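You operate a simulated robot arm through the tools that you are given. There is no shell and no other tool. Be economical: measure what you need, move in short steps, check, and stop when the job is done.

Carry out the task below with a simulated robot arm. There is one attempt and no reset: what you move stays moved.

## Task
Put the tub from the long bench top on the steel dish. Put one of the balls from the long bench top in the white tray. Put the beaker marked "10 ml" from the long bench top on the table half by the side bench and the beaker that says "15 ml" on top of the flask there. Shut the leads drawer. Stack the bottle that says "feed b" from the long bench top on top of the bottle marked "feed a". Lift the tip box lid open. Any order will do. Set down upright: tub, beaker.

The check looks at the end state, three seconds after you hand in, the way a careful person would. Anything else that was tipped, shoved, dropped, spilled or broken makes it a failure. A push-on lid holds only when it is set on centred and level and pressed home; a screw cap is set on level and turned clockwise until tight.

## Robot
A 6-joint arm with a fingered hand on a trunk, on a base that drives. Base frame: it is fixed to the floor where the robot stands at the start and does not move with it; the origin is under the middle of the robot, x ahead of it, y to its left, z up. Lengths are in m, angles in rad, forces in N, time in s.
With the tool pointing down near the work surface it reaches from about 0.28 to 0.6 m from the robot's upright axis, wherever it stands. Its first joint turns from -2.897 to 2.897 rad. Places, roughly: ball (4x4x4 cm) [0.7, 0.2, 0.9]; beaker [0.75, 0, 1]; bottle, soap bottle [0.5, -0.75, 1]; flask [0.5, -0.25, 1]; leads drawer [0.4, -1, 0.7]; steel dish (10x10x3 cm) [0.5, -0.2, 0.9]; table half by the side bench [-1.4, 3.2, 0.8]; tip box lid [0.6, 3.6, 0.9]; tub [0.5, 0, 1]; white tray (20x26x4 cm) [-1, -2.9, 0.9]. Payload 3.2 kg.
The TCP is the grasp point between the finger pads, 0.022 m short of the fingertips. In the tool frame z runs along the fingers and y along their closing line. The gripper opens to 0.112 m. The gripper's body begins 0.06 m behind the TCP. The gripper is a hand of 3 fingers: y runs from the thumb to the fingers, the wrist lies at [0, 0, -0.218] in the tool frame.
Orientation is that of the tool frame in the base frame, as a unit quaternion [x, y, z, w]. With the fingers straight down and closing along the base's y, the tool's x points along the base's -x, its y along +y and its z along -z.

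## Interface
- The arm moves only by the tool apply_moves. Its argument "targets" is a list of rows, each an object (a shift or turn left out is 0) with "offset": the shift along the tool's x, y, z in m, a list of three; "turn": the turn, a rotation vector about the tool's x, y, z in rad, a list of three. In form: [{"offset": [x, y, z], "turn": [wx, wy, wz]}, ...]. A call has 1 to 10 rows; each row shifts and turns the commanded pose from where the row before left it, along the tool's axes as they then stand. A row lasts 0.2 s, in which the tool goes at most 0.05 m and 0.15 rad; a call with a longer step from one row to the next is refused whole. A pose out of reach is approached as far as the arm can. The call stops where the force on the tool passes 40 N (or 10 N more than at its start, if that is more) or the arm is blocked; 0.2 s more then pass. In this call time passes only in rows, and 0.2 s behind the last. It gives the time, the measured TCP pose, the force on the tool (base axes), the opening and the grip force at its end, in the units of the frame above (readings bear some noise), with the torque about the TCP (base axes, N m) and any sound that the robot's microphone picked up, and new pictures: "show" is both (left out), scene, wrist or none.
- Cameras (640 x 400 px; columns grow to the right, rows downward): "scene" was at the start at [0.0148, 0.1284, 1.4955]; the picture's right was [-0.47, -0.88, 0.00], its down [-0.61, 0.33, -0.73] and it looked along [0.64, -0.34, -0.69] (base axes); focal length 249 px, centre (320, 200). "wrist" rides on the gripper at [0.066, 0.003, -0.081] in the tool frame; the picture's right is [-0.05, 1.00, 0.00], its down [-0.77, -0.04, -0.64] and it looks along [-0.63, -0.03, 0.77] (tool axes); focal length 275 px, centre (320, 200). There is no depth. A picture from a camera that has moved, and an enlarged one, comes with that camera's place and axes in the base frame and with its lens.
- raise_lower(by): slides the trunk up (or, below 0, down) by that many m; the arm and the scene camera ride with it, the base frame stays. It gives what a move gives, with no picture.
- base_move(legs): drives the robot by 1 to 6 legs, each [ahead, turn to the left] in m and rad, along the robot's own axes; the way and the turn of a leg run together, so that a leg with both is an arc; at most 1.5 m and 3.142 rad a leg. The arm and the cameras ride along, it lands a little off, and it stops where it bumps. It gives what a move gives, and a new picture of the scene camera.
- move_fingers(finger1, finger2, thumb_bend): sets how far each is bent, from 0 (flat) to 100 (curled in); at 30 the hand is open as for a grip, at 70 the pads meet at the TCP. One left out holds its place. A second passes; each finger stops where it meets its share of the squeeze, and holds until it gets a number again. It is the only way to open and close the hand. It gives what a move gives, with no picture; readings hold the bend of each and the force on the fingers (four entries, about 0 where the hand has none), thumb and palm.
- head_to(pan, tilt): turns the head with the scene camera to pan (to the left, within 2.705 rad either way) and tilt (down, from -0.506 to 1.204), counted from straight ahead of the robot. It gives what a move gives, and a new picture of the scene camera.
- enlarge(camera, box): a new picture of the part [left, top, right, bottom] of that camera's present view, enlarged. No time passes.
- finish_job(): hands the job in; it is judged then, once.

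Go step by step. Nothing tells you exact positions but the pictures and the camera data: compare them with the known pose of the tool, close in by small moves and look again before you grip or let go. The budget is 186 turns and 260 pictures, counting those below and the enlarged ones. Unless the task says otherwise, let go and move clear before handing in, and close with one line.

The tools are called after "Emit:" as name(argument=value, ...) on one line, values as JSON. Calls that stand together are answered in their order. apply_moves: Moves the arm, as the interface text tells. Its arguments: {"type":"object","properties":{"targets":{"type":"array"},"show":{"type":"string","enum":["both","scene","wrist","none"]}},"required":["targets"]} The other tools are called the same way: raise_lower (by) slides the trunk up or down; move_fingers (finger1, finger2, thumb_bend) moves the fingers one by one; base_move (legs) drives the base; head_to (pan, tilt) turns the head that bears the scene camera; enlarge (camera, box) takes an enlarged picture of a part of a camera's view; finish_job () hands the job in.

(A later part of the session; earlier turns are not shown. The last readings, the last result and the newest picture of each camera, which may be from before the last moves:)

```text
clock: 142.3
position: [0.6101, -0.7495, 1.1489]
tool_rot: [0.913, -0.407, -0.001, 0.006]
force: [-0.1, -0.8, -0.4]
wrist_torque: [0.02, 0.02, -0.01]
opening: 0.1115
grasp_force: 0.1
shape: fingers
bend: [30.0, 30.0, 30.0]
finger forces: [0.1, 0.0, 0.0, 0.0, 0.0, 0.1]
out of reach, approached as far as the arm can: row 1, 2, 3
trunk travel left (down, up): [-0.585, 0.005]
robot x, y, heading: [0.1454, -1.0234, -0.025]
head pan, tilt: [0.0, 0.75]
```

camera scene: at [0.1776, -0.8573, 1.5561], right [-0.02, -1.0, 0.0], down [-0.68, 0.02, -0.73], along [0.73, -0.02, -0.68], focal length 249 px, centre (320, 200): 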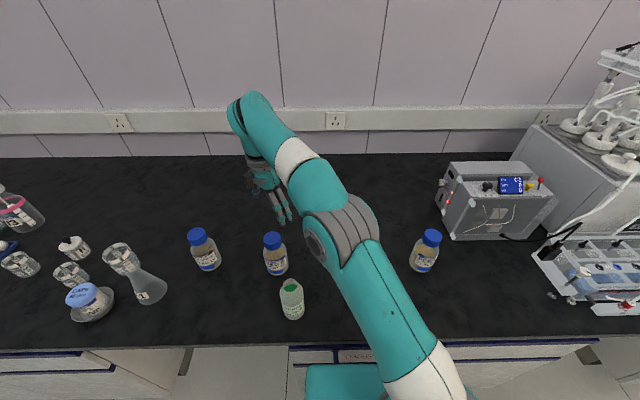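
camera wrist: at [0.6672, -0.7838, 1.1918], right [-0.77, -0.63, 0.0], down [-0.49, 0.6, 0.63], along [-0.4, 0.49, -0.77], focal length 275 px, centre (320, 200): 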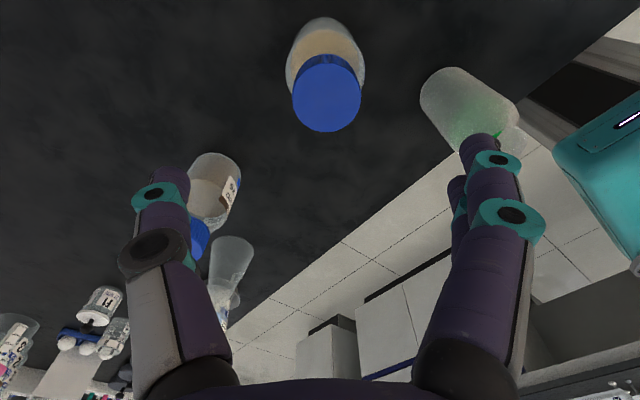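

Emit:
apply_moves(targets=[{"offset": [0.04, 0.01, 0]}, {"offset": [0.04, 0.02, 0]}, {"offset": [0, 0.04, 0.0]}, {"offset": [0, 0.03, 0.03]}], show="none")

```text
clock: 143.3
position: [0.6571, -0.8408, 1.1559]
tool_rot: [0.913, -0.407, 0.0, 0.001]
force: [0.8, 0.0, 0.6]
wrist_torque: [-0.01, 0.01, 0.0]
opening: 0.1116
grasp_force: 0.0
shape: fingers
bend: [30.0, 30.0, 30.0]
finger forces: [0.0, 0.0, 0.1, 0.0, 0.1, 0.0]
out of reach, approached as far as the arm can: row 1, 2, 3, 4
trunk travel left (down, up): [-0.585, 0.005]
robot x, y, heading: [0.1457, -1.0229, -0.026]
head pan, tilt: [0.0, 0.75]
```

Emit:
apply_moves(targets=[{"offset": [0, 0, -0.04]}, {"offset": [0.045, 0, 0]}, {"offset": [0.045, 0, 0]}, {"offset": [0.03, 0.03, 0.0]}, {"offset": [0.03, 0.03, 0.02]}], show="none")

```text
clock: 144.5
position: [0.6692, -0.9556, 1.1373]
tool_rot: [0.914, -0.407, 0.001, -0.001]
force: [0.5, -1.0, 0.6]
wrist_torque: [0.0, 0.0, 0.03]
opening: 0.1114
grasp_force: 0.1
shape: fingers
bend: [30.0, 30.0, 30.0]
finger forces: [0.1, 0.0, 0.0, 0.1, 0.0, 0.0]
out of reach, approached as far as the arm can: row 1, 2, 3
trunk travel left (down, up): [-0.585, 0.005]
robot x, y, heading: [0.1474, -1.0264, -0.021]
head pan, tilt: [0.0, 0.75]
```

Emit:
apply_moves(targets=[{"offset": [-0.027, 0.03, 0]}, {"offset": [-0.027, 0.03, 0.0]}, {"offset": [-0.027, 0.03, 0.0]}, {"offset": [0, 0, 0.04]}, {"offset": [0, 0, 0.035]}], show="none")

```text
clock: 145.7
position: [0.5501, -0.9557, 1.0611]
tool_rot: [0.914, -0.407, 0.001, -0.001]
force: [-0.3, -0.3, -0.6]
wrist_torque: [-0.01, 0.01, 0.03]
opening: 0.1117
grasp_force: 0.1
shape: fingers
bend: [30.0, 30.0, 30.0]
finger forces: [0.1, 0.0, 0.0, 0.1, 0.0, 0.1]
trunk travel left (down, up): [-0.585, 0.005]
robot x, y, heading: [0.149, -1.0257, -0.022]
head pan, tilt: [0.0, 0.75]
```

Free again. To stay well inside reach I'll shift the base to y≈-0.8, square to Feed B.

Emit:
apply_moves(targets=[{"offset": [0.0, 0.04, -0.02]}, {"offset": [0.0, 0.04, -0.02]}], show="none")

Emit:
base_move(legs=[[-0.3, 0.0], [0, 0.9], [0.29, 0], [0, -0.878], [0.125, 0]])

```text
clock: 146.3
position: [0.4887, -1.0104, 1.1013]
tool_rot: [0.913, -0.407, 0.002, 0.0]
force: [1.0, 0.3, 0.6]
wrist_torque: [-0.01, -0.03, -0.03]
opening: 0.1114
grasp_force: 0.0
shape: fingers
bend: [30.0, 30.0, 30.0]
finger forces: [0.1, 0.0, 0.0, 0.0, 0.0, 0.0]
trunk travel left (down, up): [-0.585, 0.005]
robot x, y, heading: [0.1527, -1.0255, -0.027]
head pan, tilt: [0.0, 0.75]
```

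```text
clock: 155.7
position: [0.5087, -0.7805, 1.1004]
tool_rot: [0.914, -0.406, 0.002, -0.001]
force: [-0.5, -0.4, -0.2]
wrist_torque: [-0.02, 0.01, -0.01]
opening: 0.1115
grasp_force: 0.0
shape: fingers
bend: [30.0, 30.0, 30.0]
finger forces: [0.1, 0.1, 0.1, 0.1, 0.0, 0.0]
trunk travel left (down, up): [-0.585, 0.005]
robot x, y, heading: [0.1658, -0.7977, -0.028]
head pan, tilt: [0.0, 0.75]
stopped in leg 5: the robot was blocked; the commanded pose is now the measured one
camera scene: at [0.1943, -0.6288, 1.5562], right [-0.02, -1.0, 0.0], down [-0.68, 0.02, -0.73], along [0.73, -0.02, -0.68], focal length 249 px, centre (320, 200)
```

scene: 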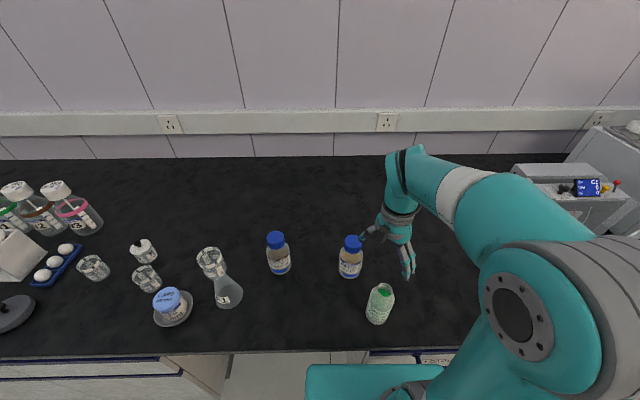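

Emit:
apply_moves(targets=[{"offset": [0.012, -0.036, 0]}, {"offset": [0.012, -0.036, 0]}, {"offset": [0.012, -0.036, 0]}], show="wrist")

```text
clock: 156.5
position: [0.6153, -0.7336, 1.1014]
tool_rot: [0.914, -0.407, 0.001, 0.0]
force: [-0.3, 0.9, 0.9]
wrist_torque: [0.02, 0.0, -0.02]
opening: 0.1114
grasp_force: 0.0
shape: fingers
bend: [30.0, 30.0, 30.0]
finger forces: [0.0, 0.0, 0.0, 0.1, 0.1, 0.1]
trunk travel left (down, up): [-0.585, 0.005]
robot x, y, heading: [0.1651, -0.7959, -0.027]
head pan, tilt: [0.0, 0.75]
camera wrist: at [0.6575, -0.7853, 1.1814], right [-0.77, -0.63, 0.0], down [-0.49, 0.6, 0.63], along [-0.4, 0.49, -0.77], focal length 275 px, centre (320, 200)
```

wrist: 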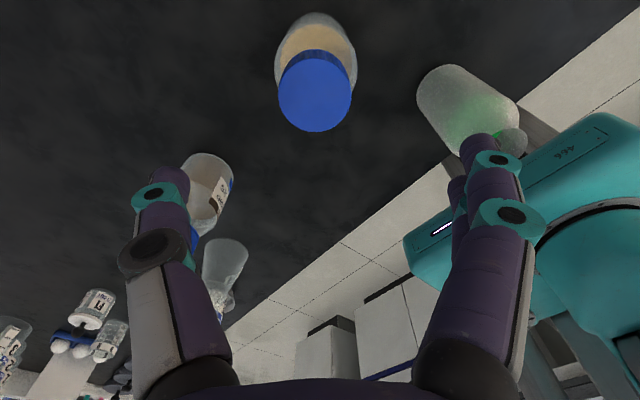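

Emit:
apply_moves(targets=[{"offset": [0.005, -0.002, 0.04]}, {"offset": [0, 0, 0.04]}, {"offset": [0, 0, 0.02]}], show="both")

Emit:
enlarge(camera="scene", box=[310, 200, 410, 300])

```text
clock: 157.3
position: [0.6167, -0.7362, 1.0012]
tool_rot: [0.914, -0.406, 0.002, 0.0]
force: [-0.1, 0.3, 0.2]
wrist_torque: [0.0, 0.0, -0.03]
opening: 0.1114
grasp_force: 0.0
shape: fingers
bend: [30.0, 30.0, 30.0]
finger forces: [0.0, 0.0, 0.0, 0.0, 0.0, 0.0]
trunk travel left (down, up): [-0.585, 0.005]
robot x, y, heading: [0.1676, -0.7987, -0.027]
head pan, tilt: [0.0, 0.75]
camera scene: at [0.1949, -0.6288, 1.5562], right [-0.02, -1.0, 0.0], down [-0.68, 0.02, -0.73], along [0.73, -0.02, -0.68], focal length 249 px, centre (320, 200)
camera wrist: at [0.6591, -0.7874, 1.0817], right [-0.77, -0.63, 0.0], down [-0.49, 0.6, 0.63], along [-0.4, 0.49, -0.77], focal length 275 px, centre (320, 200)
```

scene: 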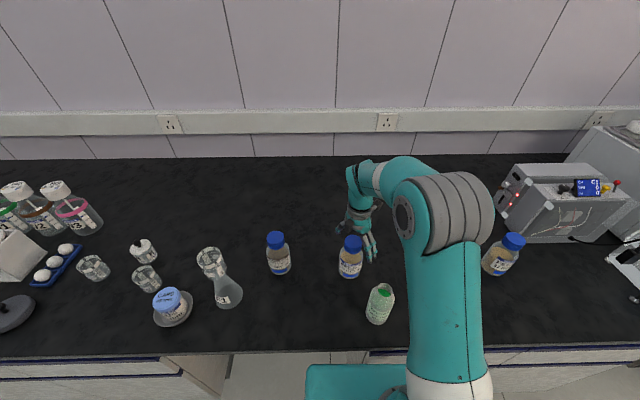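
wrist: 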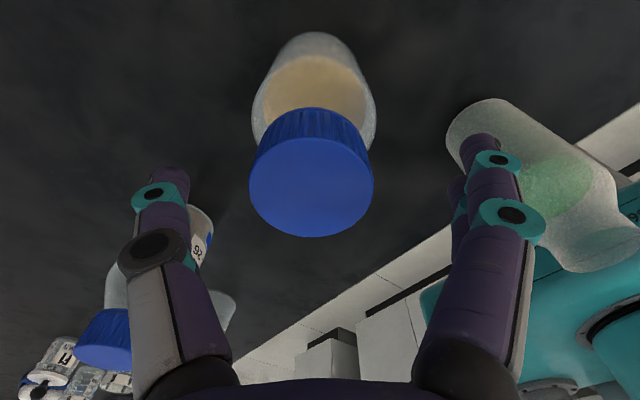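

```text
4.00 times, centred on (360, 250) of scene
camera zoom: at [0.1949, -0.6288, 1.5562], right [-0.02, -1.0, 0.0], down [-0.68, 0.02, -0.73], along [0.73, -0.02, -0.68], focal length 995 px, centre (160, 0)
```

zoom: 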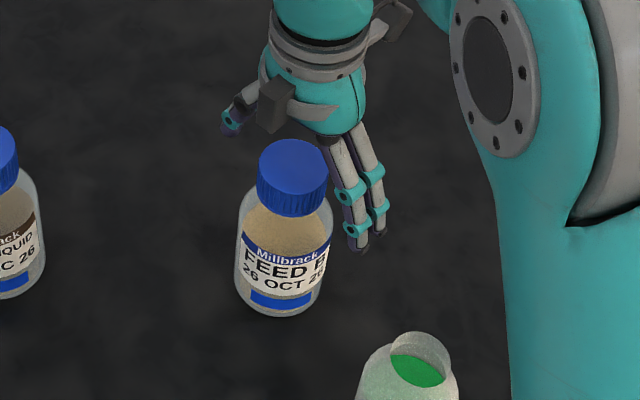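

Emit:
apply_moves(targets=[{"offset": [0.003, -0.0034, 0.017]}, {"offset": [0, 0, 0.017]}], show="wrist")

Emit:
enlarge(camera="scene", box=[310, 200, 410, 300])

```text
clock: 157.9
position: [0.6214, -0.736, 0.9659]
tool_rot: [0.913, -0.407, 0.002, 0.0]
force: [-0.1, 0.1, 0.0]
wrist_torque: [0.0, 0.01, -0.04]
opening: 0.1117
grasp_force: 0.1
shape: fingers
bend: [30.0, 30.0, 30.0]
finger forces: [0.0, 0.0, 0.0, 0.0, 0.1, 0.0]
trunk travel left (down, up): [-0.585, 0.005]
robot x, y, heading: [0.1685, -0.7953, -0.023]
head pan, tilt: [0.0, 0.75]
camera wrist: at [0.664, -0.7875, 1.0474], right [-0.77, -0.63, 0.0], down [-0.49, 0.6, 0.63], along [-0.4, 0.49, -0.77], focal length 275 px, centre (320, 200)
```

wrist: 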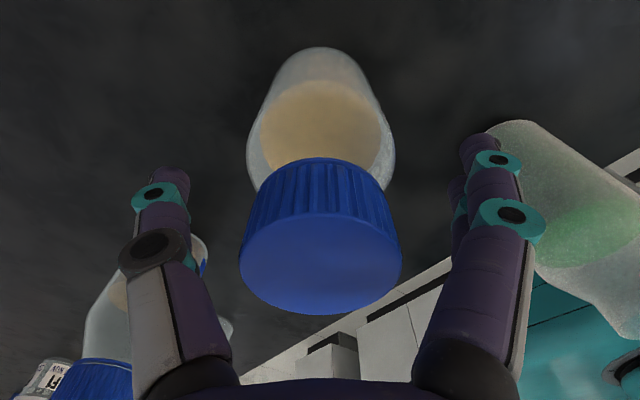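

```text
4.00 times, centred on (360, 250) of scene
camera zoom: at [0.1949, -0.6288, 1.5562], right [-0.02, -1.0, 0.0], down [-0.68, 0.02, -0.73], along [0.73, -0.02, -0.68], focal length 995 px, centre (160, 0)
```

zoom: 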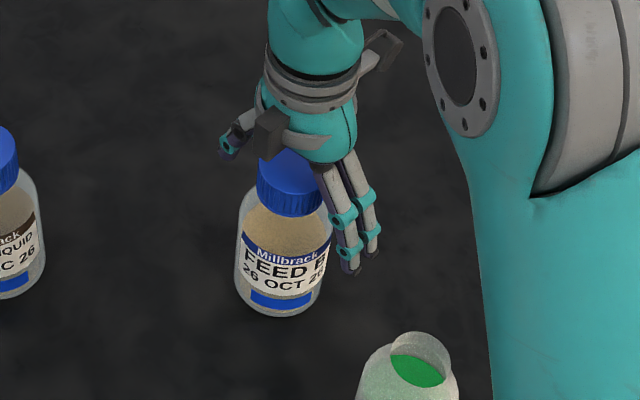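

Cap spans z 0.975–0.998, so I'll raise slightly to grip mid-cap, then lift.

Emit:
apply_moves(targets=[{"offset": [0, 0, -0.016]}], show="none")

Emit:
move_fingers(finger1=64, finger2=64, thumb_bend=64)

Emit:
apply_moves(targets=[{"offset": [0, 0, -0.01]}, {"offset": [0, 0.01, -0.02]}], show="both")

```text
clock: 158.3
position: [0.6212, -0.7381, 0.9823]
tool_rot: [0.914, -0.406, 0.002, 0.0]
force: [0.2, -0.5, 0.8]
wrist_torque: [-0.01, -0.02, 0.04]
opening: 0.1116
grasp_force: 0.0
shape: fingers
bend: [30.0, 30.0, 30.0]
finger forces: [0.0, 0.0, 0.1, 0.1, 0.1, 0.0]
trunk travel left (down, up): [-0.585, 0.005]
robot x, y, heading: [0.1644, -0.7963, -0.022]
head pan, tilt: [0.0, 0.75]
```

```text
clock: 159.3
position: [0.6221, -0.7372, 0.9833]
tool_rot: [0.913, -0.407, 0.001, -0.001]
force: [0.2, -1.1, 2.8]
wrist_torque: [-0.02, -0.01, 0.01]
opening: 0.044
grasp_force: 10.5
shape: fingers
bend: [56.0, 54.0, 58.0]
finger forces: [4.6, 5.8, 0.1, 0.0, 10.8, 0.0]
trunk travel left (down, up): [-0.585, 0.005]
robot x, y, heading: [0.1657, -0.7978, -0.027]
head pan, tilt: [0.0, 0.75]
```

```text
clock: 159.9
position: [0.6151, -0.744, 1.0129]
tool_rot: [0.914, -0.407, 0.001, 0.0]
force: [-0.1, -0.5, -3.5]
wrist_torque: [-0.02, -0.03, -0.02]
opening: 0.0434
grasp_force: 8.8
shape: fingers
bend: [56.0, 54.0, 58.0]
finger forces: [3.9, 4.7, 0.0, 0.1, 8.7, 0.0]
trunk travel left (down, up): [-0.585, 0.005]
robot x, y, heading: [0.1654, -0.7944, -0.03]
head pan, tilt: [0.0, 0.75]
camera scene: at [0.1947, -0.629, 1.5561], right [-0.02, -1.0, 0.0], down [-0.68, 0.02, -0.73], along [0.73, -0.02, -0.68], focal length 249 px, centre (320, 200)
camera wrist: at [0.6566, -0.7948, 1.0937], right [-0.77, -0.63, 0.0], down [-0.49, 0.6, 0.63], along [-0.4, 0.49, -0.77], focal length 275 px, centre (320, 200)
```

scene: 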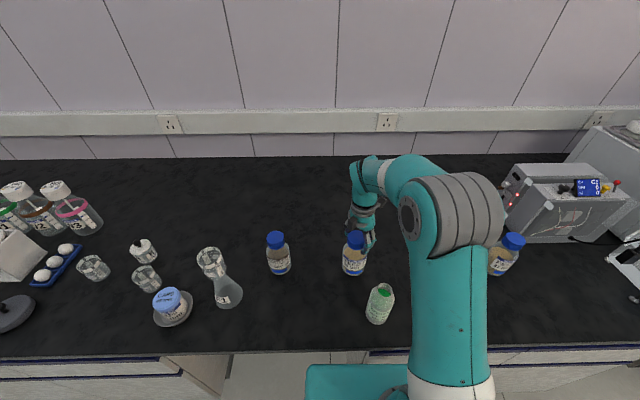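
wrist: 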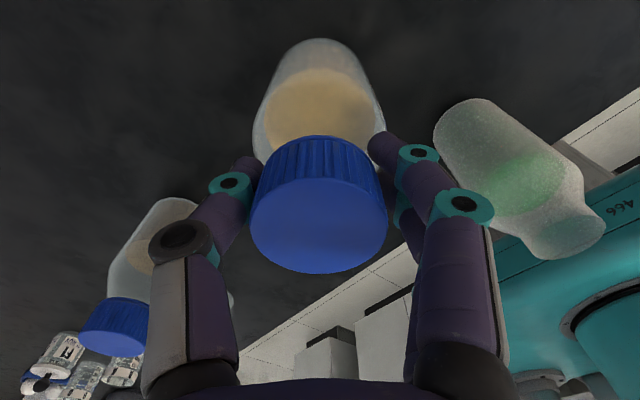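

Feed B is held. Lifting inward, then driving over in front of Feed A.

Emit:
apply_moves(targets=[{"offset": [-0.004, 0.005, -0.04]}, {"offset": [-0.005, 0.006, -0.04]}, {"offset": [-0.006, 0.006, -0.04]}, {"offset": [-0.006, 0.02, -0.03]}], show="none")

```text
clock: 160.9
position: [0.5716, -0.7542, 1.1645]
tool_rot: [0.914, -0.406, 0.002, -0.001]
force: [0.5, 0.5, -4.0]
wrist_torque: [-0.01, 0.0, 0.01]
opening: 0.0429
grasp_force: 8.7
shape: fingers
bend: [56.0, 54.0, 58.0]
finger forces: [3.6, 4.8, 0.0, 0.0, 8.1, 0.0]
trunk travel left (down, up): [-0.585, 0.005]
robot x, y, heading: [0.1655, -0.793, -0.025]
head pan, tilt: [0.0, 0.75]
```

Emit:
base_move(legs=[[-0.3, 0.0], [0, -1.225], [0.41, 0], [0, 1.25], [0.125, 0]])

Emit:
head_to(pan=0.3, tilt=0.7)

```text
clock: 172.0
position: [0.5329, -1.1324, 1.1633]
tool_rot: [0.917, -0.398, 0.001, 0.001]
force: [-0.1, 0.0, -3.5]
wrist_torque: [0.0, 0.0, 0.0]
opening: 0.0418
grasp_force: 8.3
shape: fingers
bend: [57.0, 55.0, 58.0]
finger forces: [3.9, 4.2, 0.1, 0.0, 7.8, 0.1]
trunk travel left (down, up): [-0.585, 0.005]
robot x, y, heading: [0.1252, -1.1788, -0.005]
head pan, tilt: [0.0, 0.75]
camera scene: at [0.1536, -1.0128, 1.5561], right [-0.01, -1.0, 0.0], down [-0.68, 0.0, -0.73], along [0.73, 0.0, -0.68], focal length 249 px, centre (320, 200)
```

scene: 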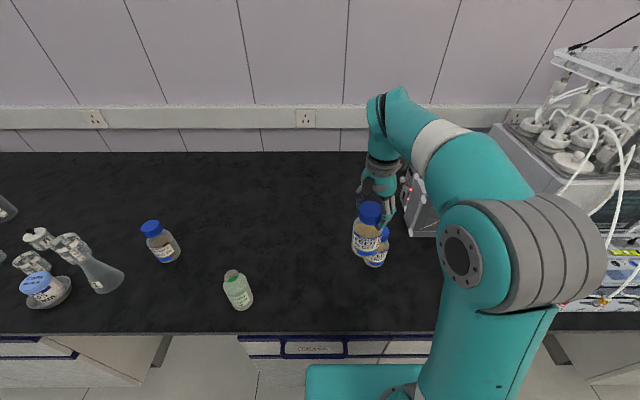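

```text
clock: 172.8
position: [0.532, -1.1312, 1.1637]
tool_rot: [0.917, -0.398, 0.001, 0.0]
force: [-0.4, 0.5, -3.8]
wrist_torque: [-0.04, 0.0, 0.02]
opening: 0.0419
grasp_force: 8.0
shape: fingers
bend: [57.0, 55.0, 58.0]
finger forces: [3.6, 4.4, 0.0, 0.0, 7.7, 0.0]
trunk travel left (down, up): [-0.585, 0.005]
robot x, y, heading: [0.1229, -1.1826, -0.006]
head pan, tilt: [0.3, 0.7]
camera scene: at [0.1506, -0.9878, 1.5604], right [0.29, -0.96, 0.0], down [-0.62, -0.19, -0.76], along [0.73, 0.22, -0.64], focal length 249 px, centre (320, 200)
```

scene: 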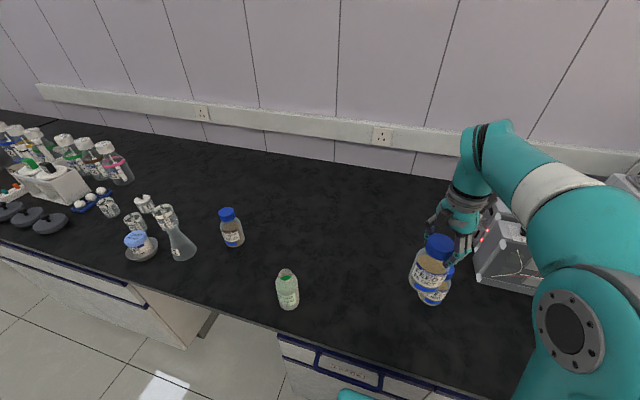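

Emit:
enlarge(camera="scene", box=[380, 210, 480, 310])

Emit:
head_to(pan=-0.5, tilt=0.7)

Emit:
enlarge(camera="wrist", box=[0, 0, 640, 400])

```text
4.00 times, centred on (430, 260) of scene
camera zoom: at [0.1506, -0.9878, 1.5604], right [0.29, -0.96, 0.0], down [-0.62, -0.19, -0.76], along [0.73, 0.22, -0.64], focal length 995 px, centre (-120, -40)
```

zoom: 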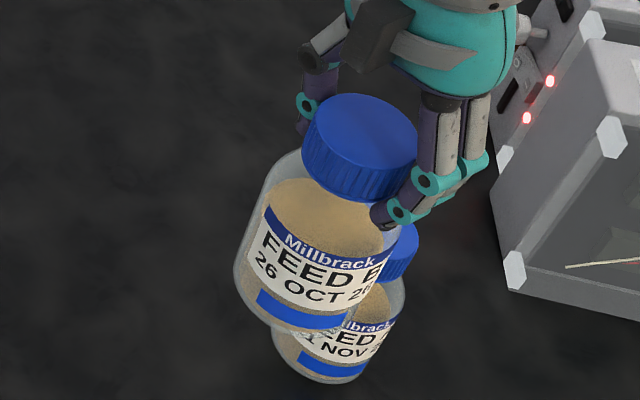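

```text
clock: 173.9
position: [0.5322, -1.1308, 1.1633]
tool_rot: [0.918, -0.397, 0.001, 0.0]
force: [0.4, 0.5, -4.6]
wrist_torque: [0.01, -0.03, -0.01]
opening: 0.0418
grasp_force: 7.8
shape: fingers
bend: [57.0, 55.0, 58.0]
finger forces: [3.6, 4.5, 0.0, 0.0, 7.6, 0.1]
trunk travel left (down, up): [-0.585, 0.005]
robot x, y, heading: [0.1259, -1.1833, -0.004]
head pan, tilt: [-0.499, 0.7]
camera scene: at [0.1436, -1.0534, 1.5604], right [-0.48, -0.88, 0.0], down [-0.56, 0.31, -0.76], along [0.67, -0.37, -0.64], focal length 249 px, centre (320, 200)
```

scene: 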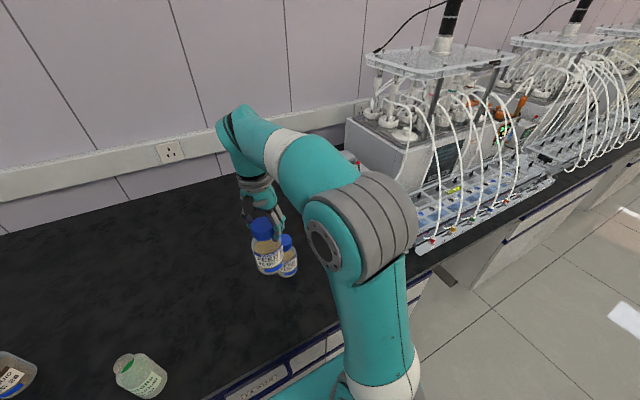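

```text
1.00 times, centred on (320, 200) of wrist (not enlarged: the box is as wide or as high as the picture)
camera zoom: at [0.5753, -1.1815, 1.2448], right [-0.76, -0.65, 0.0], down [-0.5, 0.59, 0.63], along [-0.41, 0.48, -0.77], focal length 275 px, centre (320, 200)
```

zoom: 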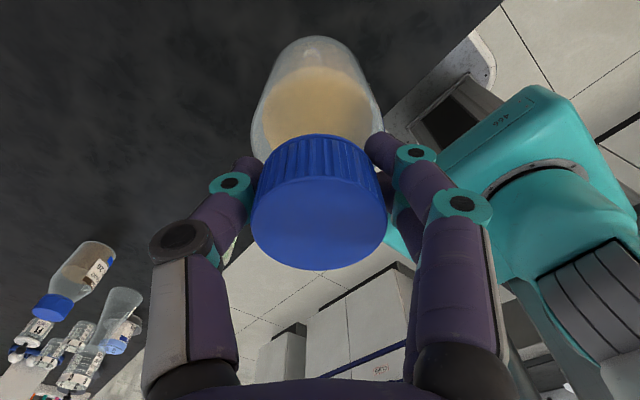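

Emit:
enlarge(camera="scene", box=[230, 200, 330, 300])

```text
4.00 times, centred on (280, 250) of scene
camera zoom: at [0.1436, -1.0534, 1.5604], right [-0.48, -0.88, 0.0], down [-0.56, 0.31, -0.76], along [0.67, -0.37, -0.64], focal length 995 px, centre (480, 0)
```

zoom: 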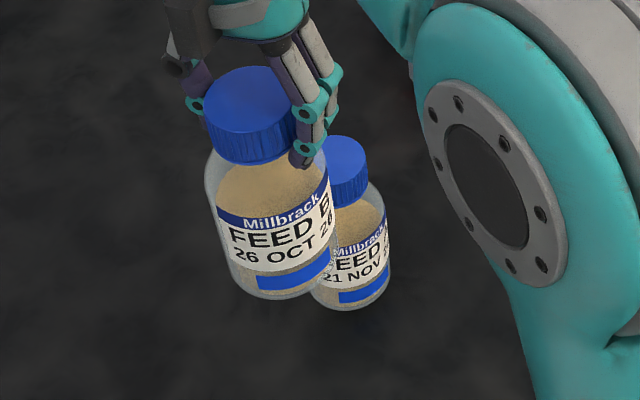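

Feed A triangulates to (0.618, -1.195), cap top 0.998. I'll nudge the base closer before extending.

Emit:
base_move(legs=[[0.036, 0.0]])

Emit:
apply_moves(targets=[{"offset": [0.03, 0.012, 0]}, {"offset": [0.03, 0.0, 0]}], show="scene")

```text
clock: 174.8
position: [0.5694, -1.1316, 1.1638]
tool_rot: [0.917, -0.398, 0.001, 0.001]
force: [0.7, -0.5, -4.0]
wrist_torque: [0.0, -0.01, 0.03]
opening: 0.0416
grasp_force: 7.5
shape: fingers
bend: [57.0, 55.0, 58.0]
finger forces: [4.1, 4.4, 0.1, 0.1, 7.6, 0.0]
trunk travel left (down, up): [-0.585, 0.005]
robot x, y, heading: [0.1661, -1.1806, -0.012]
head pan, tilt: [-0.499, 0.7]
camera scene: at [0.1821, -1.0537, 1.5604], right [-0.48, -0.88, 0.0], down [-0.57, 0.31, -0.76], along [0.67, -0.37, -0.65], focal length 249 px, centre (320, 200)
```

scene: 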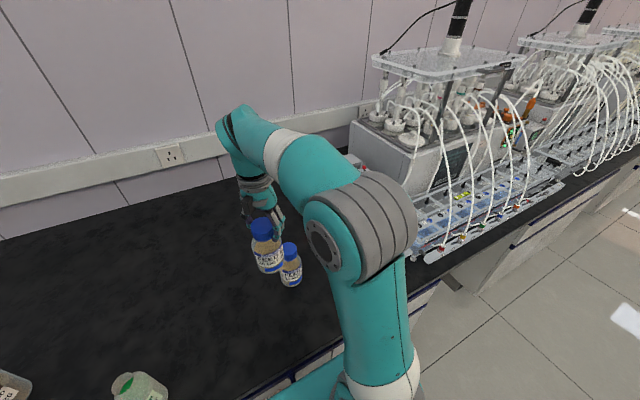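

```text
clock: 175.4
position: [0.6003, -1.1839, 1.163]
tool_rot: [0.917, -0.399, 0.001, -0.001]
force: [0.1, -1.1, -3.4]
wrist_torque: [-0.02, -0.01, 0.0]
opening: 0.0408
grasp_force: 8.9
shape: fingers
bend: [57.0, 55.0, 58.0]
finger forces: [4.4, 4.5, 0.0, 0.0, 7.3, 0.0]
trunk travel left (down, up): [-0.585, 0.005]
robot x, y, heading: [0.1631, -1.1848, -0.005]
head pan, tilt: [-0.499, 0.7]
camera scene: at [0.1806, -1.054, 1.5604], right [-0.48, -0.88, 0.0], down [-0.56, 0.31, -0.76], along [0.67, -0.37, -0.64], focal length 249 px, centre (320, 200)
```

scene: 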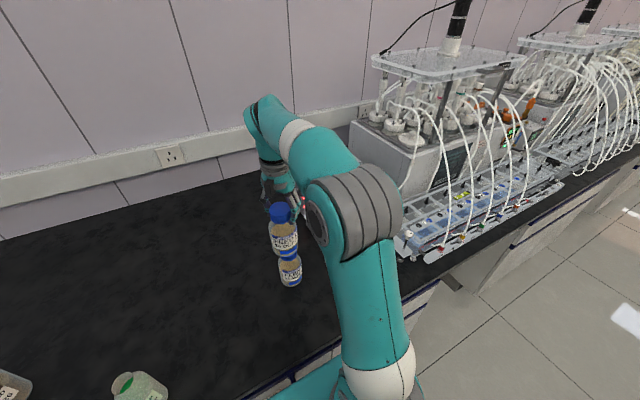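

Emit:
apply_moves(targets=[{"offset": [0.0202, -0.0053, 0]}], show="wrist")

Emit:
enlarge(camera="scene", box=[240, 190, 340, 300])

Emit:
head_to(pan=0.5, tilt=0.6)

```text
clock: 175.8
position: [0.6166, -1.1977, 1.1621]
tool_rot: [0.917, -0.398, 0.001, 0.001]
force: [0.1, -0.3, -3.7]
wrist_torque: [-0.01, -0.03, 0.05]
opening: 0.0406
grasp_force: 8.0
shape: fingers
bend: [58.0, 55.0, 58.0]
finger forces: [4.0, 5.3, 0.0, 0.0, 7.3, 0.0]
trunk travel left (down, up): [-0.585, 0.005]
robot x, y, heading: [0.1647, -1.1809, -0.002]
head pan, tilt: [-0.499, 0.7]
camera wrist: at [0.6613, -1.2465, 1.2426], right [-0.76, -0.65, 0.0], down [-0.5, 0.59, 0.64], along [-0.41, 0.48, -0.77], focal length 275 px, centre (320, 200)
```

wrist: 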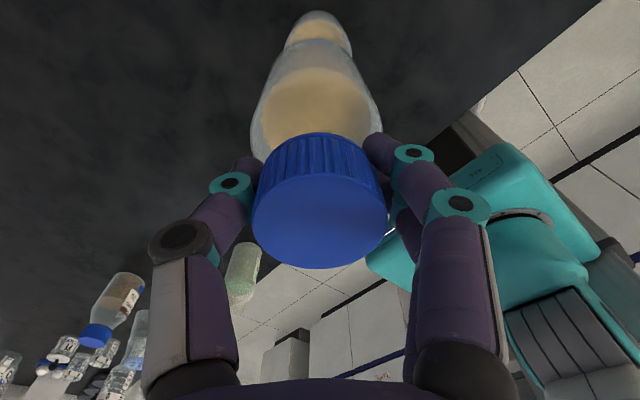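

```text
3.64 times, centred on (290, 245) of scene
camera zoom: at [0.1811, -1.0543, 1.5604], right [-0.48, -0.88, 0.0], down [-0.56, 0.31, -0.76], along [0.67, -0.37, -0.64], focal length 905 px, centre (429, 36)
```

zoom: 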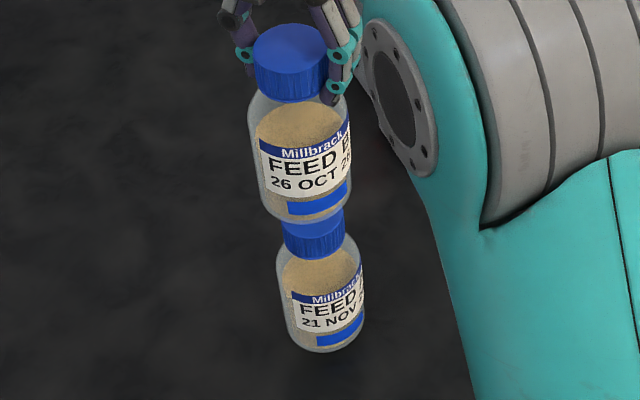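

```text
clock: 177.1
position: [0.6173, -1.1957, 1.1635]
tool_rot: [0.918, -0.398, 0.0, 0.0]
force: [-0.2, 1.4, -3.9]
wrist_torque: [-0.02, 0.04, 0.01]
opening: 0.0405
grasp_force: 8.3
shape: fingers
bend: [58.0, 55.0, 58.0]
finger forces: [3.8, 5.1, 0.1, 0.1, 7.1, 0.0]
trunk travel left (down, up): [-0.585, 0.005]
robot x, y, heading: [0.1636, -1.1798, -0.004]
head pan, tilt: [0.499, 0.6]
camera scene: at [0.1836, -0.9708, 1.569], right [0.47, -0.88, 0.0], down [-0.5, -0.27, -0.82], along [0.73, 0.39, -0.57], focal length 249 px, centre (320, 200)
```

scene: 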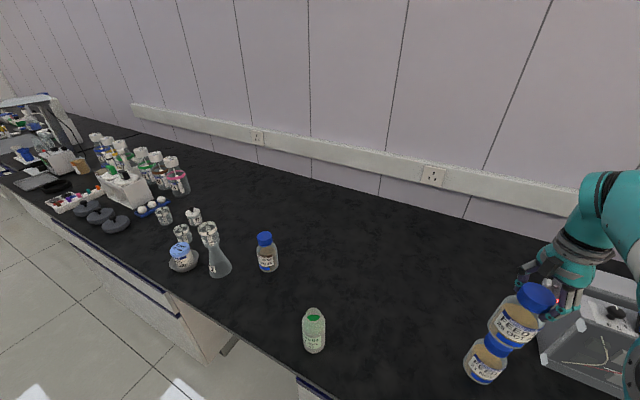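

Emit:
enlarge(camera="scene", box=[450, 270, 570, 390])

```text
3.33 times, centred on (510, 330) of scene
camera zoom: at [0.1836, -0.9708, 1.569], right [0.47, -0.88, 0.0], down [-0.5, -0.27, -0.82], along [0.73, 0.39, -0.57], focal length 830 px, centre (-313, -233)
```

zoom: 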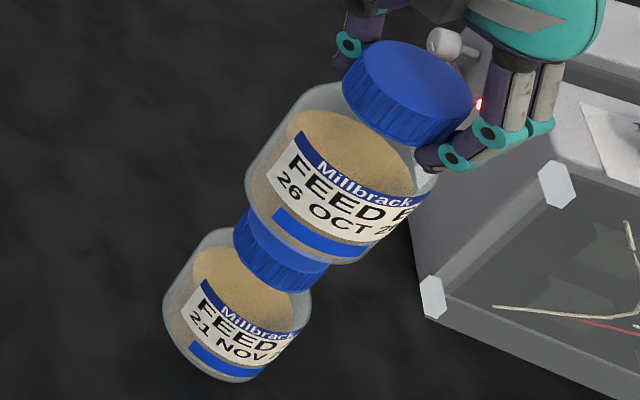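

Aligned in both views. Lowering onto Feed A's cap.

Emit:
apply_moves(targets=[{"offset": [0, 0, 0.006]}, {"offset": [0, 0, 0.006]}, {"offset": [0, 0, 0.004]}], show="none")

Emit:
apply_moves(targets=[{"offset": [0, 0, 0.002]}, {"offset": [0, 0, 0.002]}], show="none")

```text
clock: 177.9
position: [0.618, -1.1956, 1.1476]
tool_rot: [0.917, -0.398, 0.001, 0.0]
force: [0.4, 1.0, -3.5]
wrist_torque: [-0.03, -0.04, 0.03]
opening: 0.0403
grasp_force: 8.4
shape: fingers
bend: [58.0, 55.0, 58.0]
finger forces: [3.9, 5.3, 0.1, 0.0, 7.1, 0.1]
trunk travel left (down, up): [-0.585, 0.005]
robot x, y, heading: [0.1628, -1.1784, -0.004]
head pan, tilt: [0.499, 0.6]
```

```text
clock: 178.5
position: [0.6174, -1.1945, 1.1444]
tool_rot: [0.918, -0.398, 0.0, 0.0]
force: [0.0, -0.6, -3.7]
wrist_torque: [-0.01, 0.01, -0.03]
opening: 0.0403
grasp_force: 8.0
shape: fingers
bend: [58.0, 55.0, 58.0]
finger forces: [3.9, 5.1, 0.0, 0.0, 7.1, 0.0]
trunk travel left (down, up): [-0.585, 0.005]
robot x, y, heading: [0.1602, -1.1793, -0.008]
head pan, tilt: [0.499, 0.6]
```

Emit:
apply_moves(targets=[{"offset": [0, 0, 0.002]}, {"offset": [0, 0, 0.0015]}], show="none")

Emit:
apply_moves(targets=[{"offset": [0, 0, 0.0015]}, {"offset": [0, 0, 0.0015]}], show="none")

Emit:
enlarge(camera="scene", box=[450, 270, 570, 390])

```text
clock: 179.1
position: [0.6167, -1.196, 1.1407]
tool_rot: [0.918, -0.398, 0.0, 0.0]
force: [-0.9, 0.1, -4.4]
wrist_torque: [0.01, 0.0, 0.04]
opening: 0.0406
grasp_force: 8.0
shape: fingers
bend: [58.0, 55.0, 58.0]
finger forces: [3.9, 5.1, 0.0, 0.1, 7.1, 0.0]
trunk travel left (down, up): [-0.585, 0.005]
robot x, y, heading: [0.1624, -1.1815, -0.001]
head pan, tilt: [0.499, 0.6]
```

```text
clock: 179.7
position: [0.6195, -1.1949, 1.1358]
tool_rot: [0.918, -0.397, 0.001, 0.0]
force: [-0.4, -0.3, -3.2]
wrist_torque: [-0.01, -0.01, 0.02]
opening: 0.0404
grasp_force: 8.5
shape: fingers
bend: [58.0, 55.0, 58.0]
finger forces: [3.9, 5.2, 0.0, 0.0, 7.1, 0.1]
trunk travel left (down, up): [-0.585, 0.005]
robot x, y, heading: [0.1619, -1.1775, -0.005]
head pan, tilt: [0.499, 0.6]
```

```text
3.33 times, centred on (510, 330) of scene
camera zoom: at [0.1836, -0.9708, 1.569], right [0.47, -0.88, 0.0], down [-0.5, -0.27, -0.82], along [0.73, 0.39, -0.57], focal length 830 px, centre (-313, -233)
```

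zoom: 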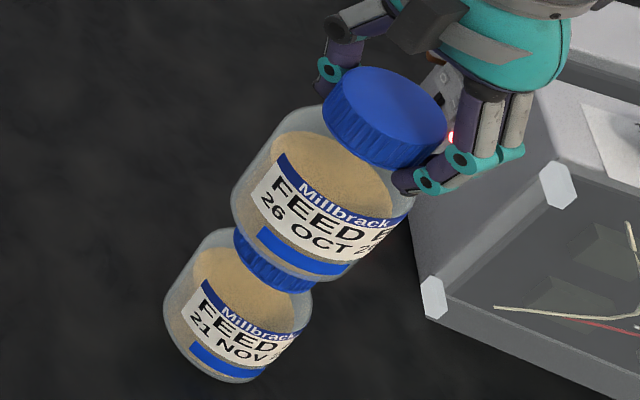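

Emit:
apply_moves(targets=[{"offset": [0, 0, 0.0015]}, {"offset": [0, 0, 0.0015]}], show="none")

Emit:
apply_moves(targets=[{"offset": [0, 0, 0.0015]}, {"offset": [0, 0, 0.001]}], show="none")

```text
clock: 180.3
position: [0.6184, -1.1942, 1.1358]
tool_rot: [0.918, -0.397, 0.002, 0.0]
force: [1.3, 0.6, 0.7]
wrist_torque: [0.0, 0.01, 0.01]
opening: 0.0404
grasp_force: 9.6
shape: fingers
bend: [58.0, 56.0, 58.0]
finger forces: [4.5, 5.7, 0.0, 0.0, 8.8, 0.0]
trunk travel left (down, up): [-0.585, 0.005]
robot x, y, heading: [0.162, -1.1794, -0.007]
head pan, tilt: [0.499, 0.6]
```

```text
clock: 180.9
position: [0.6164, -1.1943, 1.1329]
tool_rot: [0.918, -0.398, 0.002, 0.0]
force: [1.1, 0.2, 12.0]
wrist_torque: [-0.12, 0.09, 0.01]
opening: 0.0404
grasp_force: 13.1
shape: fingers
bend: [59.0, 57.0, 58.0]
finger forces: [6.5, 7.7, 0.0, 0.1, 11.5, 0.0]
trunk travel left (down, up): [-0.585, 0.005]
robot x, y, heading: [0.1611, -1.1795, -0.005]
head pan, tilt: [0.499, 0.6]
```

Seated. Easing the pressure and releasing evenly.

Emit:
apply_moves(targets=[{"offset": [0, 0, -0.002]}], show="none")

Emit:
move_fingers(finger1=55, finger2=53, thumb_bend=55)

Emit:
move_fingers(finger1=50, finger2=49, thumb_bend=50)

Emit:
move_fingers(finger1=36, finger2=36, thumb_bend=36)

Emit:
enlarge(camera="scene", box=[450, 270, 570, 390])

```text
clock: 181.3
position: [0.618, -1.1951, 1.1351]
tool_rot: [0.917, -0.398, 0.001, 0.0]
force: [1.2, -0.8, 7.5]
wrist_torque: [-0.08, 0.05, 0.02]
opening: 0.04
grasp_force: 11.3
shape: fingers
bend: [59.0, 57.0, 58.0]
finger forces: [5.5, 7.0, 0.1, 0.0, 10.4, 0.1]
trunk travel left (down, up): [-0.585, 0.005]
robot x, y, heading: [0.1628, -1.1764, -0.004]
head pan, tilt: [0.499, 0.6]
```

```text
clock: 182.3
position: [0.6169, -1.1936, 1.1333]
tool_rot: [0.917, -0.399, 0.001, 0.0]
force: [1.3, 0.1, 3.0]
wrist_torque: [0.0, -0.01, 0.03]
opening: 0.0443
grasp_force: 2.4
shape: fingers
bend: [55.0, 53.0, 54.0]
finger forces: [1.2, 0.8, 0.0, 0.0, 2.3, 0.0]
trunk travel left (down, up): [-0.585, 0.005]
robot x, y, heading: [0.1628, -1.1823, -0.003]
head pan, tilt: [0.499, 0.6]
```

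```text
clock: 183.3
position: [0.6169, -1.1946, 1.1351]
tool_rot: [0.917, -0.398, 0.001, 0.001]
force: [0.6, 0.3, -0.5]
wrist_torque: [0.0, 0.0, 0.03]
opening: 0.055
grasp_force: 0.5
shape: fingers
bend: [50.0, 49.0, 50.0]
finger forces: [0.0, 0.1, 0.0, 0.0, 0.1, 0.0]
trunk travel left (down, up): [-0.585, 0.005]
robot x, y, heading: [0.1612, -1.1785, -0.006]
head pan, tilt: [0.499, 0.6]
```

```text
clock: 184.3
position: [0.6177, -1.1951, 1.1337]
tool_rot: [0.918, -0.397, 0.0, 0.0]
force: [-0.1, 0.3, 0.3]
wrist_torque: [0.01, 0.02, 0.01]
opening: 0.0947
grasp_force: 0.1
shape: fingers
bend: [36.0, 36.0, 36.0]
finger forces: [0.0, 0.0, 0.0, 0.1, 0.0, 0.0]
trunk travel left (down, up): [-0.585, 0.005]
robot x, y, heading: [0.1652, -1.178, -0.011]
head pan, tilt: [0.499, 0.6]
```

```text
3.33 times, centred on (510, 330) of scene
camera zoom: at [0.1832, -0.9708, 1.569], right [0.47, -0.88, 0.0], down [-0.5, -0.27, -0.83], along [0.73, 0.39, -0.56], focal length 830 px, centre (-313, -233)
```

zoom: 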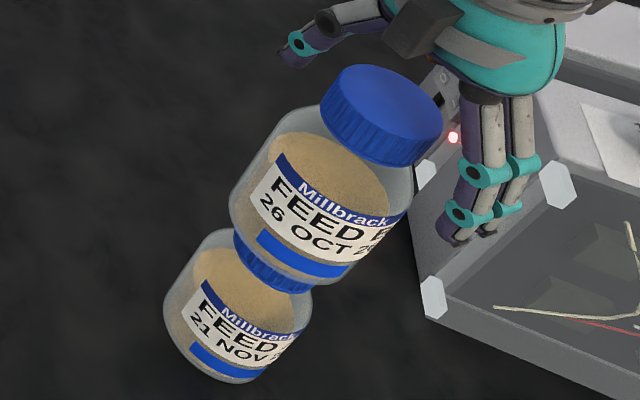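

Stack stands. I'll rise slightly and slide the hand out sideways along the open direction.

Emit:
apply_moves(targets=[{"offset": [0, 0, -0.012]}, {"offset": [0, 0, -0.013]}], show="none")

Emit:
apply_moves(targets=[{"offset": [-0.03, 0, 0]}, {"offset": [-0.03, 0, 0]}, {"offset": [-0.03, 0.0, 0]}, {"offset": [-0.03, 0.02, 0]}, {"offset": [-0.03, 0.03, 0]}], show="scene")

```text
clock: 184.9
position: [0.6177, -1.194, 1.1604]
tool_rot: [0.917, -0.398, 0.001, 0.0]
force: [0.1, -0.3, 0.1]
wrist_torque: [-0.02, 0.01, 0.03]
opening: 0.0945
grasp_force: 0.1
shape: fingers
bend: [36.0, 36.0, 36.0]
finger forces: [0.0, 0.0, 0.1, 0.1, 0.0, 0.0]
trunk travel left (down, up): [-0.585, 0.005]
robot x, y, heading: [0.1616, -1.1798, -0.009]
head pan, tilt: [0.499, 0.6]
```

```text
clock: 186.1
position: [0.4781, -1.1195, 1.1588]
tool_rot: [0.918, -0.397, 0.001, -0.001]
force: [-0.8, -0.2, -0.5]
wrist_torque: [0.01, -0.04, 0.01]
opening: 0.0947
grasp_force: 0.1
shape: fingers
bend: [36.0, 36.0, 36.0]
finger forces: [0.0, 0.1, 0.0, 0.0, 0.1, 0.0]
trunk travel left (down, up): [-0.585, 0.005]
robot x, y, heading: [0.1639, -1.1752, -0.004]
head pan, tilt: [0.499, 0.6]
camera scene: at [0.182, -0.9709, 1.5691], right [0.47, -0.88, 0.0], down [-0.5, -0.27, -0.83], along [0.73, 0.39, -0.56], focal length 249 px, centre (320, 200)
```

scene: 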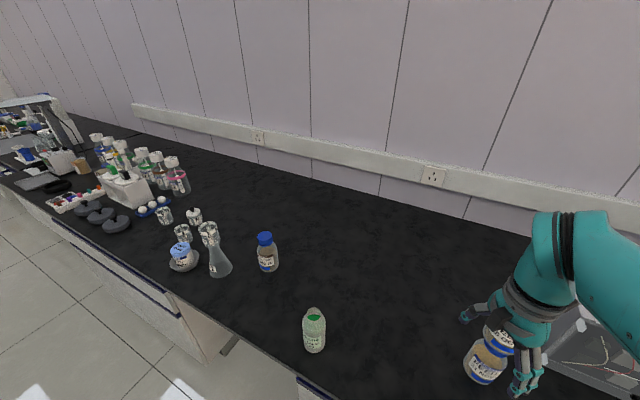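

Emit:
head_to(pan=-0.1, tilt=0.6)

```text
clock: 187.1
position: [0.4791, -1.1189, 1.1596]
tool_rot: [0.917, -0.398, 0.001, 0.0]
force: [-0.1, 0.1, 0.0]
wrist_torque: [0.0, 0.03, -0.01]
opening: 0.0948
grasp_force: 0.0
shape: fingers
bend: [36.0, 36.0, 36.0]
finger forces: [0.0, 0.0, 0.0, 0.0, 0.0, 0.0]
trunk travel left (down, up): [-0.585, 0.005]
robot x, y, heading: [0.1628, -1.1806, -0.009]
head pan, tilt: [-0.099, 0.6]
camera scene: at [0.1932, -1.0218, 1.569], right [-0.1, -0.99, 0.0], down [-0.56, 0.06, -0.83], along [0.82, -0.09, -0.56], focal length 249 px, centre (320, 200)
```

scene: 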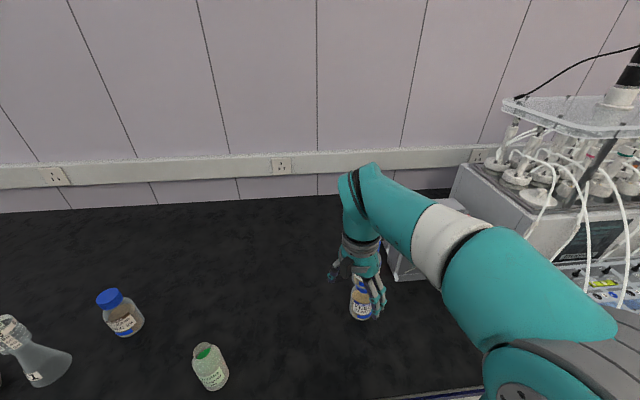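

Emit:
base_move(legs=[[-0.33, 0.0], [0, 1.577], [1.34, 0]])

Emit:
head_to(pan=-2.5, tilt=0.45)

Emit:
enlarge(camera="scene", box=[200, 100, 520, 300])

```text
clock: 199.4
position: [-0.2068, 0.491, 1.1598]
tool_rot: [0.931, 0.366, 0.001, 0.0]
force: [0.1, -0.1, 0.6]
wrist_torque: [0.01, -0.02, 0.01]
opening: 0.0946
grasp_force: 0.1
shape: fingers
bend: [36.0, 36.0, 36.0]
finger forces: [0.1, 0.0, 0.1, 0.1, 0.0, 0.1]
trunk travel left (down, up): [-0.585, 0.005]
robot x, y, heading: [-0.1482, 0.1736, 1.558]
head pan, tilt: [-0.099, 0.6]
camera scene: at [-0.3024, 0.2054, 1.569], right [0.99, -0.11, 0.0], down [-0.06, -0.56, -0.82], along [0.09, 0.82, -0.57], focal length 249 px, centre (320, 200)
```

scene: 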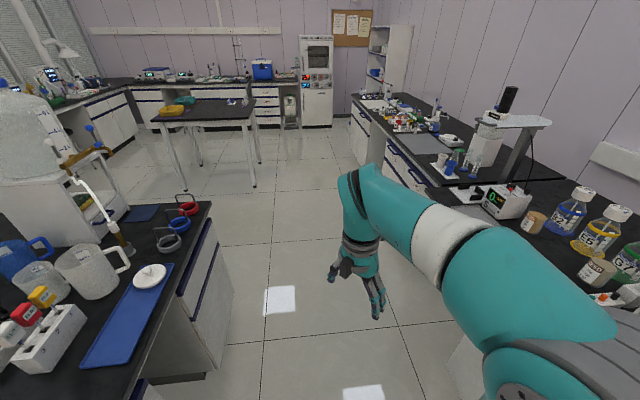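

```text
clock: 201.6
position: [-0.2085, 0.4909, 1.1586]
tool_rot: [0.931, 0.366, 0.001, -0.001]
force: [0.4, 0.1, 0.0]
wrist_torque: [0.0, -0.01, 0.0]
opening: 0.0944
grasp_force: 0.1
shape: fingers
bend: [36.0, 36.0, 36.0]
finger forces: [0.1, 0.0, 0.0, 0.0, 0.0, 0.0]
trunk travel left (down, up): [-0.585, 0.005]
robot x, y, heading: [-0.1425, 0.1707, 1.561]
head pan, tilt: [-2.499, 0.45]
camera scene: at [-0.2575, 0.0432, 1.5826], right [-0.81, -0.59, 0.0], down [-0.26, 0.35, -0.9], along [0.53, -0.73, -0.44], focal length 249 px, centre (320, 200)
```

scene: 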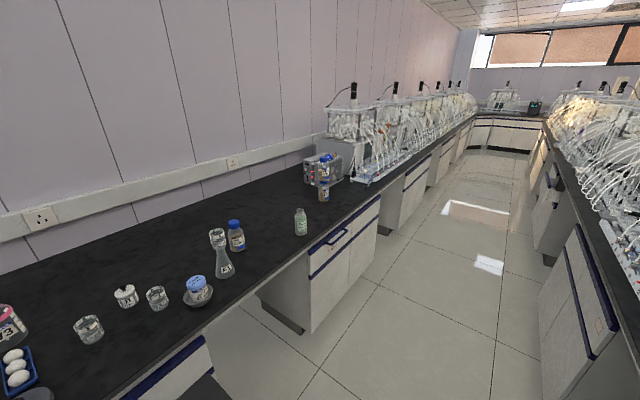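

```text
2.00 times, centred on (360, 200) of scene
camera zoom: at [-0.2575, 0.0432, 1.5826], right [-0.81, -0.59, 0.0], down [-0.26, 0.35, -0.9], along [0.53, -0.73, -0.44], focal length 498 px, centre (240, 200)
```

zoom: 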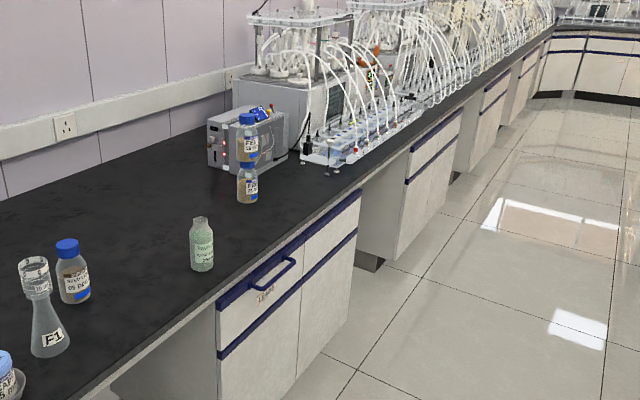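

Stack, drawer and flask all look right. Now face the bench at the ball tray.

Emit:
base_move(legs=[[0, -1.561], [0.285, 0]])

Emit:
head_to(pan=0.0, tilt=0.75)

Emit:
enlarge(camera="scene", box=[200, 180, 360, 290])

```text
clock: 207.3
position: [0.4522, 0.251, 1.1598]
tool_rot: [0.923, -0.386, 0.0, 0.0]
force: [0.2, -1.0, -0.3]
wrist_torque: [0.01, 0.0, -0.02]
opening: 0.0947
grasp_force: 0.2
shape: fingers
bend: [36.0, 36.0, 36.0]
finger forces: [0.0, 0.1, 0.0, 0.0, 0.0, 0.0]
trunk travel left (down, up): [-0.585, 0.005]
robot x, y, heading: [0.1404, 0.1805, 0.027]
head pan, tilt: [-2.499, 0.45]
camera scene: at [0.0045, 0.2907, 1.5827], right [-0.62, 0.79, 0.0], down [0.34, 0.27, -0.9], along [-0.71, -0.56, -0.43], focal length 249 px, centre (320, 200)
```

scene: 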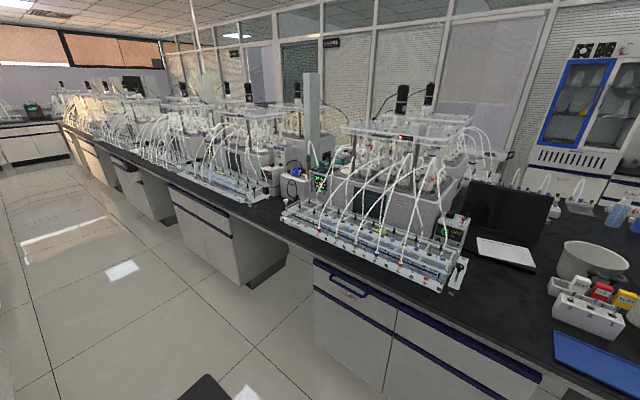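

```text
clock: 209.6
position: [0.4509, 0.2501, 1.1591]
tool_rot: [0.922, -0.386, 0.001, 0.0]
force: [-0.1, -0.5, -0.2]
wrist_torque: [0.0, 0.02, -0.02]
opening: 0.0942
grasp_force: 0.1
shape: fingers
bend: [36.0, 36.0, 36.0]
finger forces: [0.0, 0.1, 0.1, 0.1, 0.0, 0.0]
trunk travel left (down, up): [-0.585, 0.005]
robot x, y, heading: [0.1386, 0.1825, 0.023]
head pan, tilt: [0.0, 0.75]
camera scene: at [0.1588, 0.3491, 1.5562], right [0.02, -1.0, 0.0], down [-0.68, -0.01, -0.73], along [0.73, 0.02, -0.68], focal length 249 px, centre (320, 200)
```

scene: 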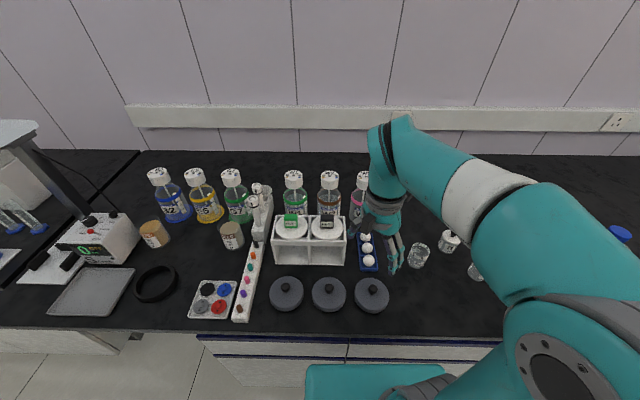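

```text
3.64 times, centred on (280, 235) of scene
camera zoom: at [0.1588, 0.3491, 1.5562], right [0.02, -1.0, 0.0], down [-0.68, -0.01, -0.73], along [0.73, 0.02, -0.68], focal length 905 px, centre (466, 73)
```

zoom: 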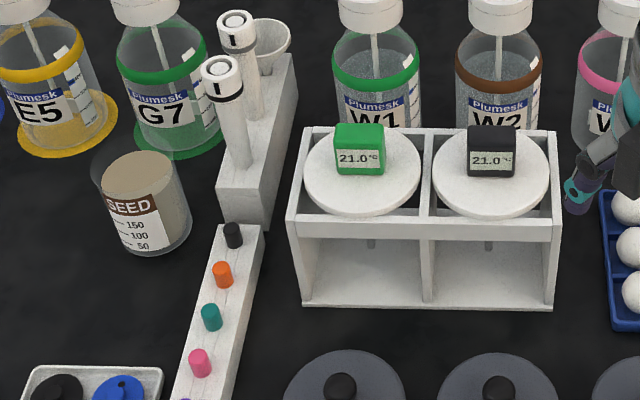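

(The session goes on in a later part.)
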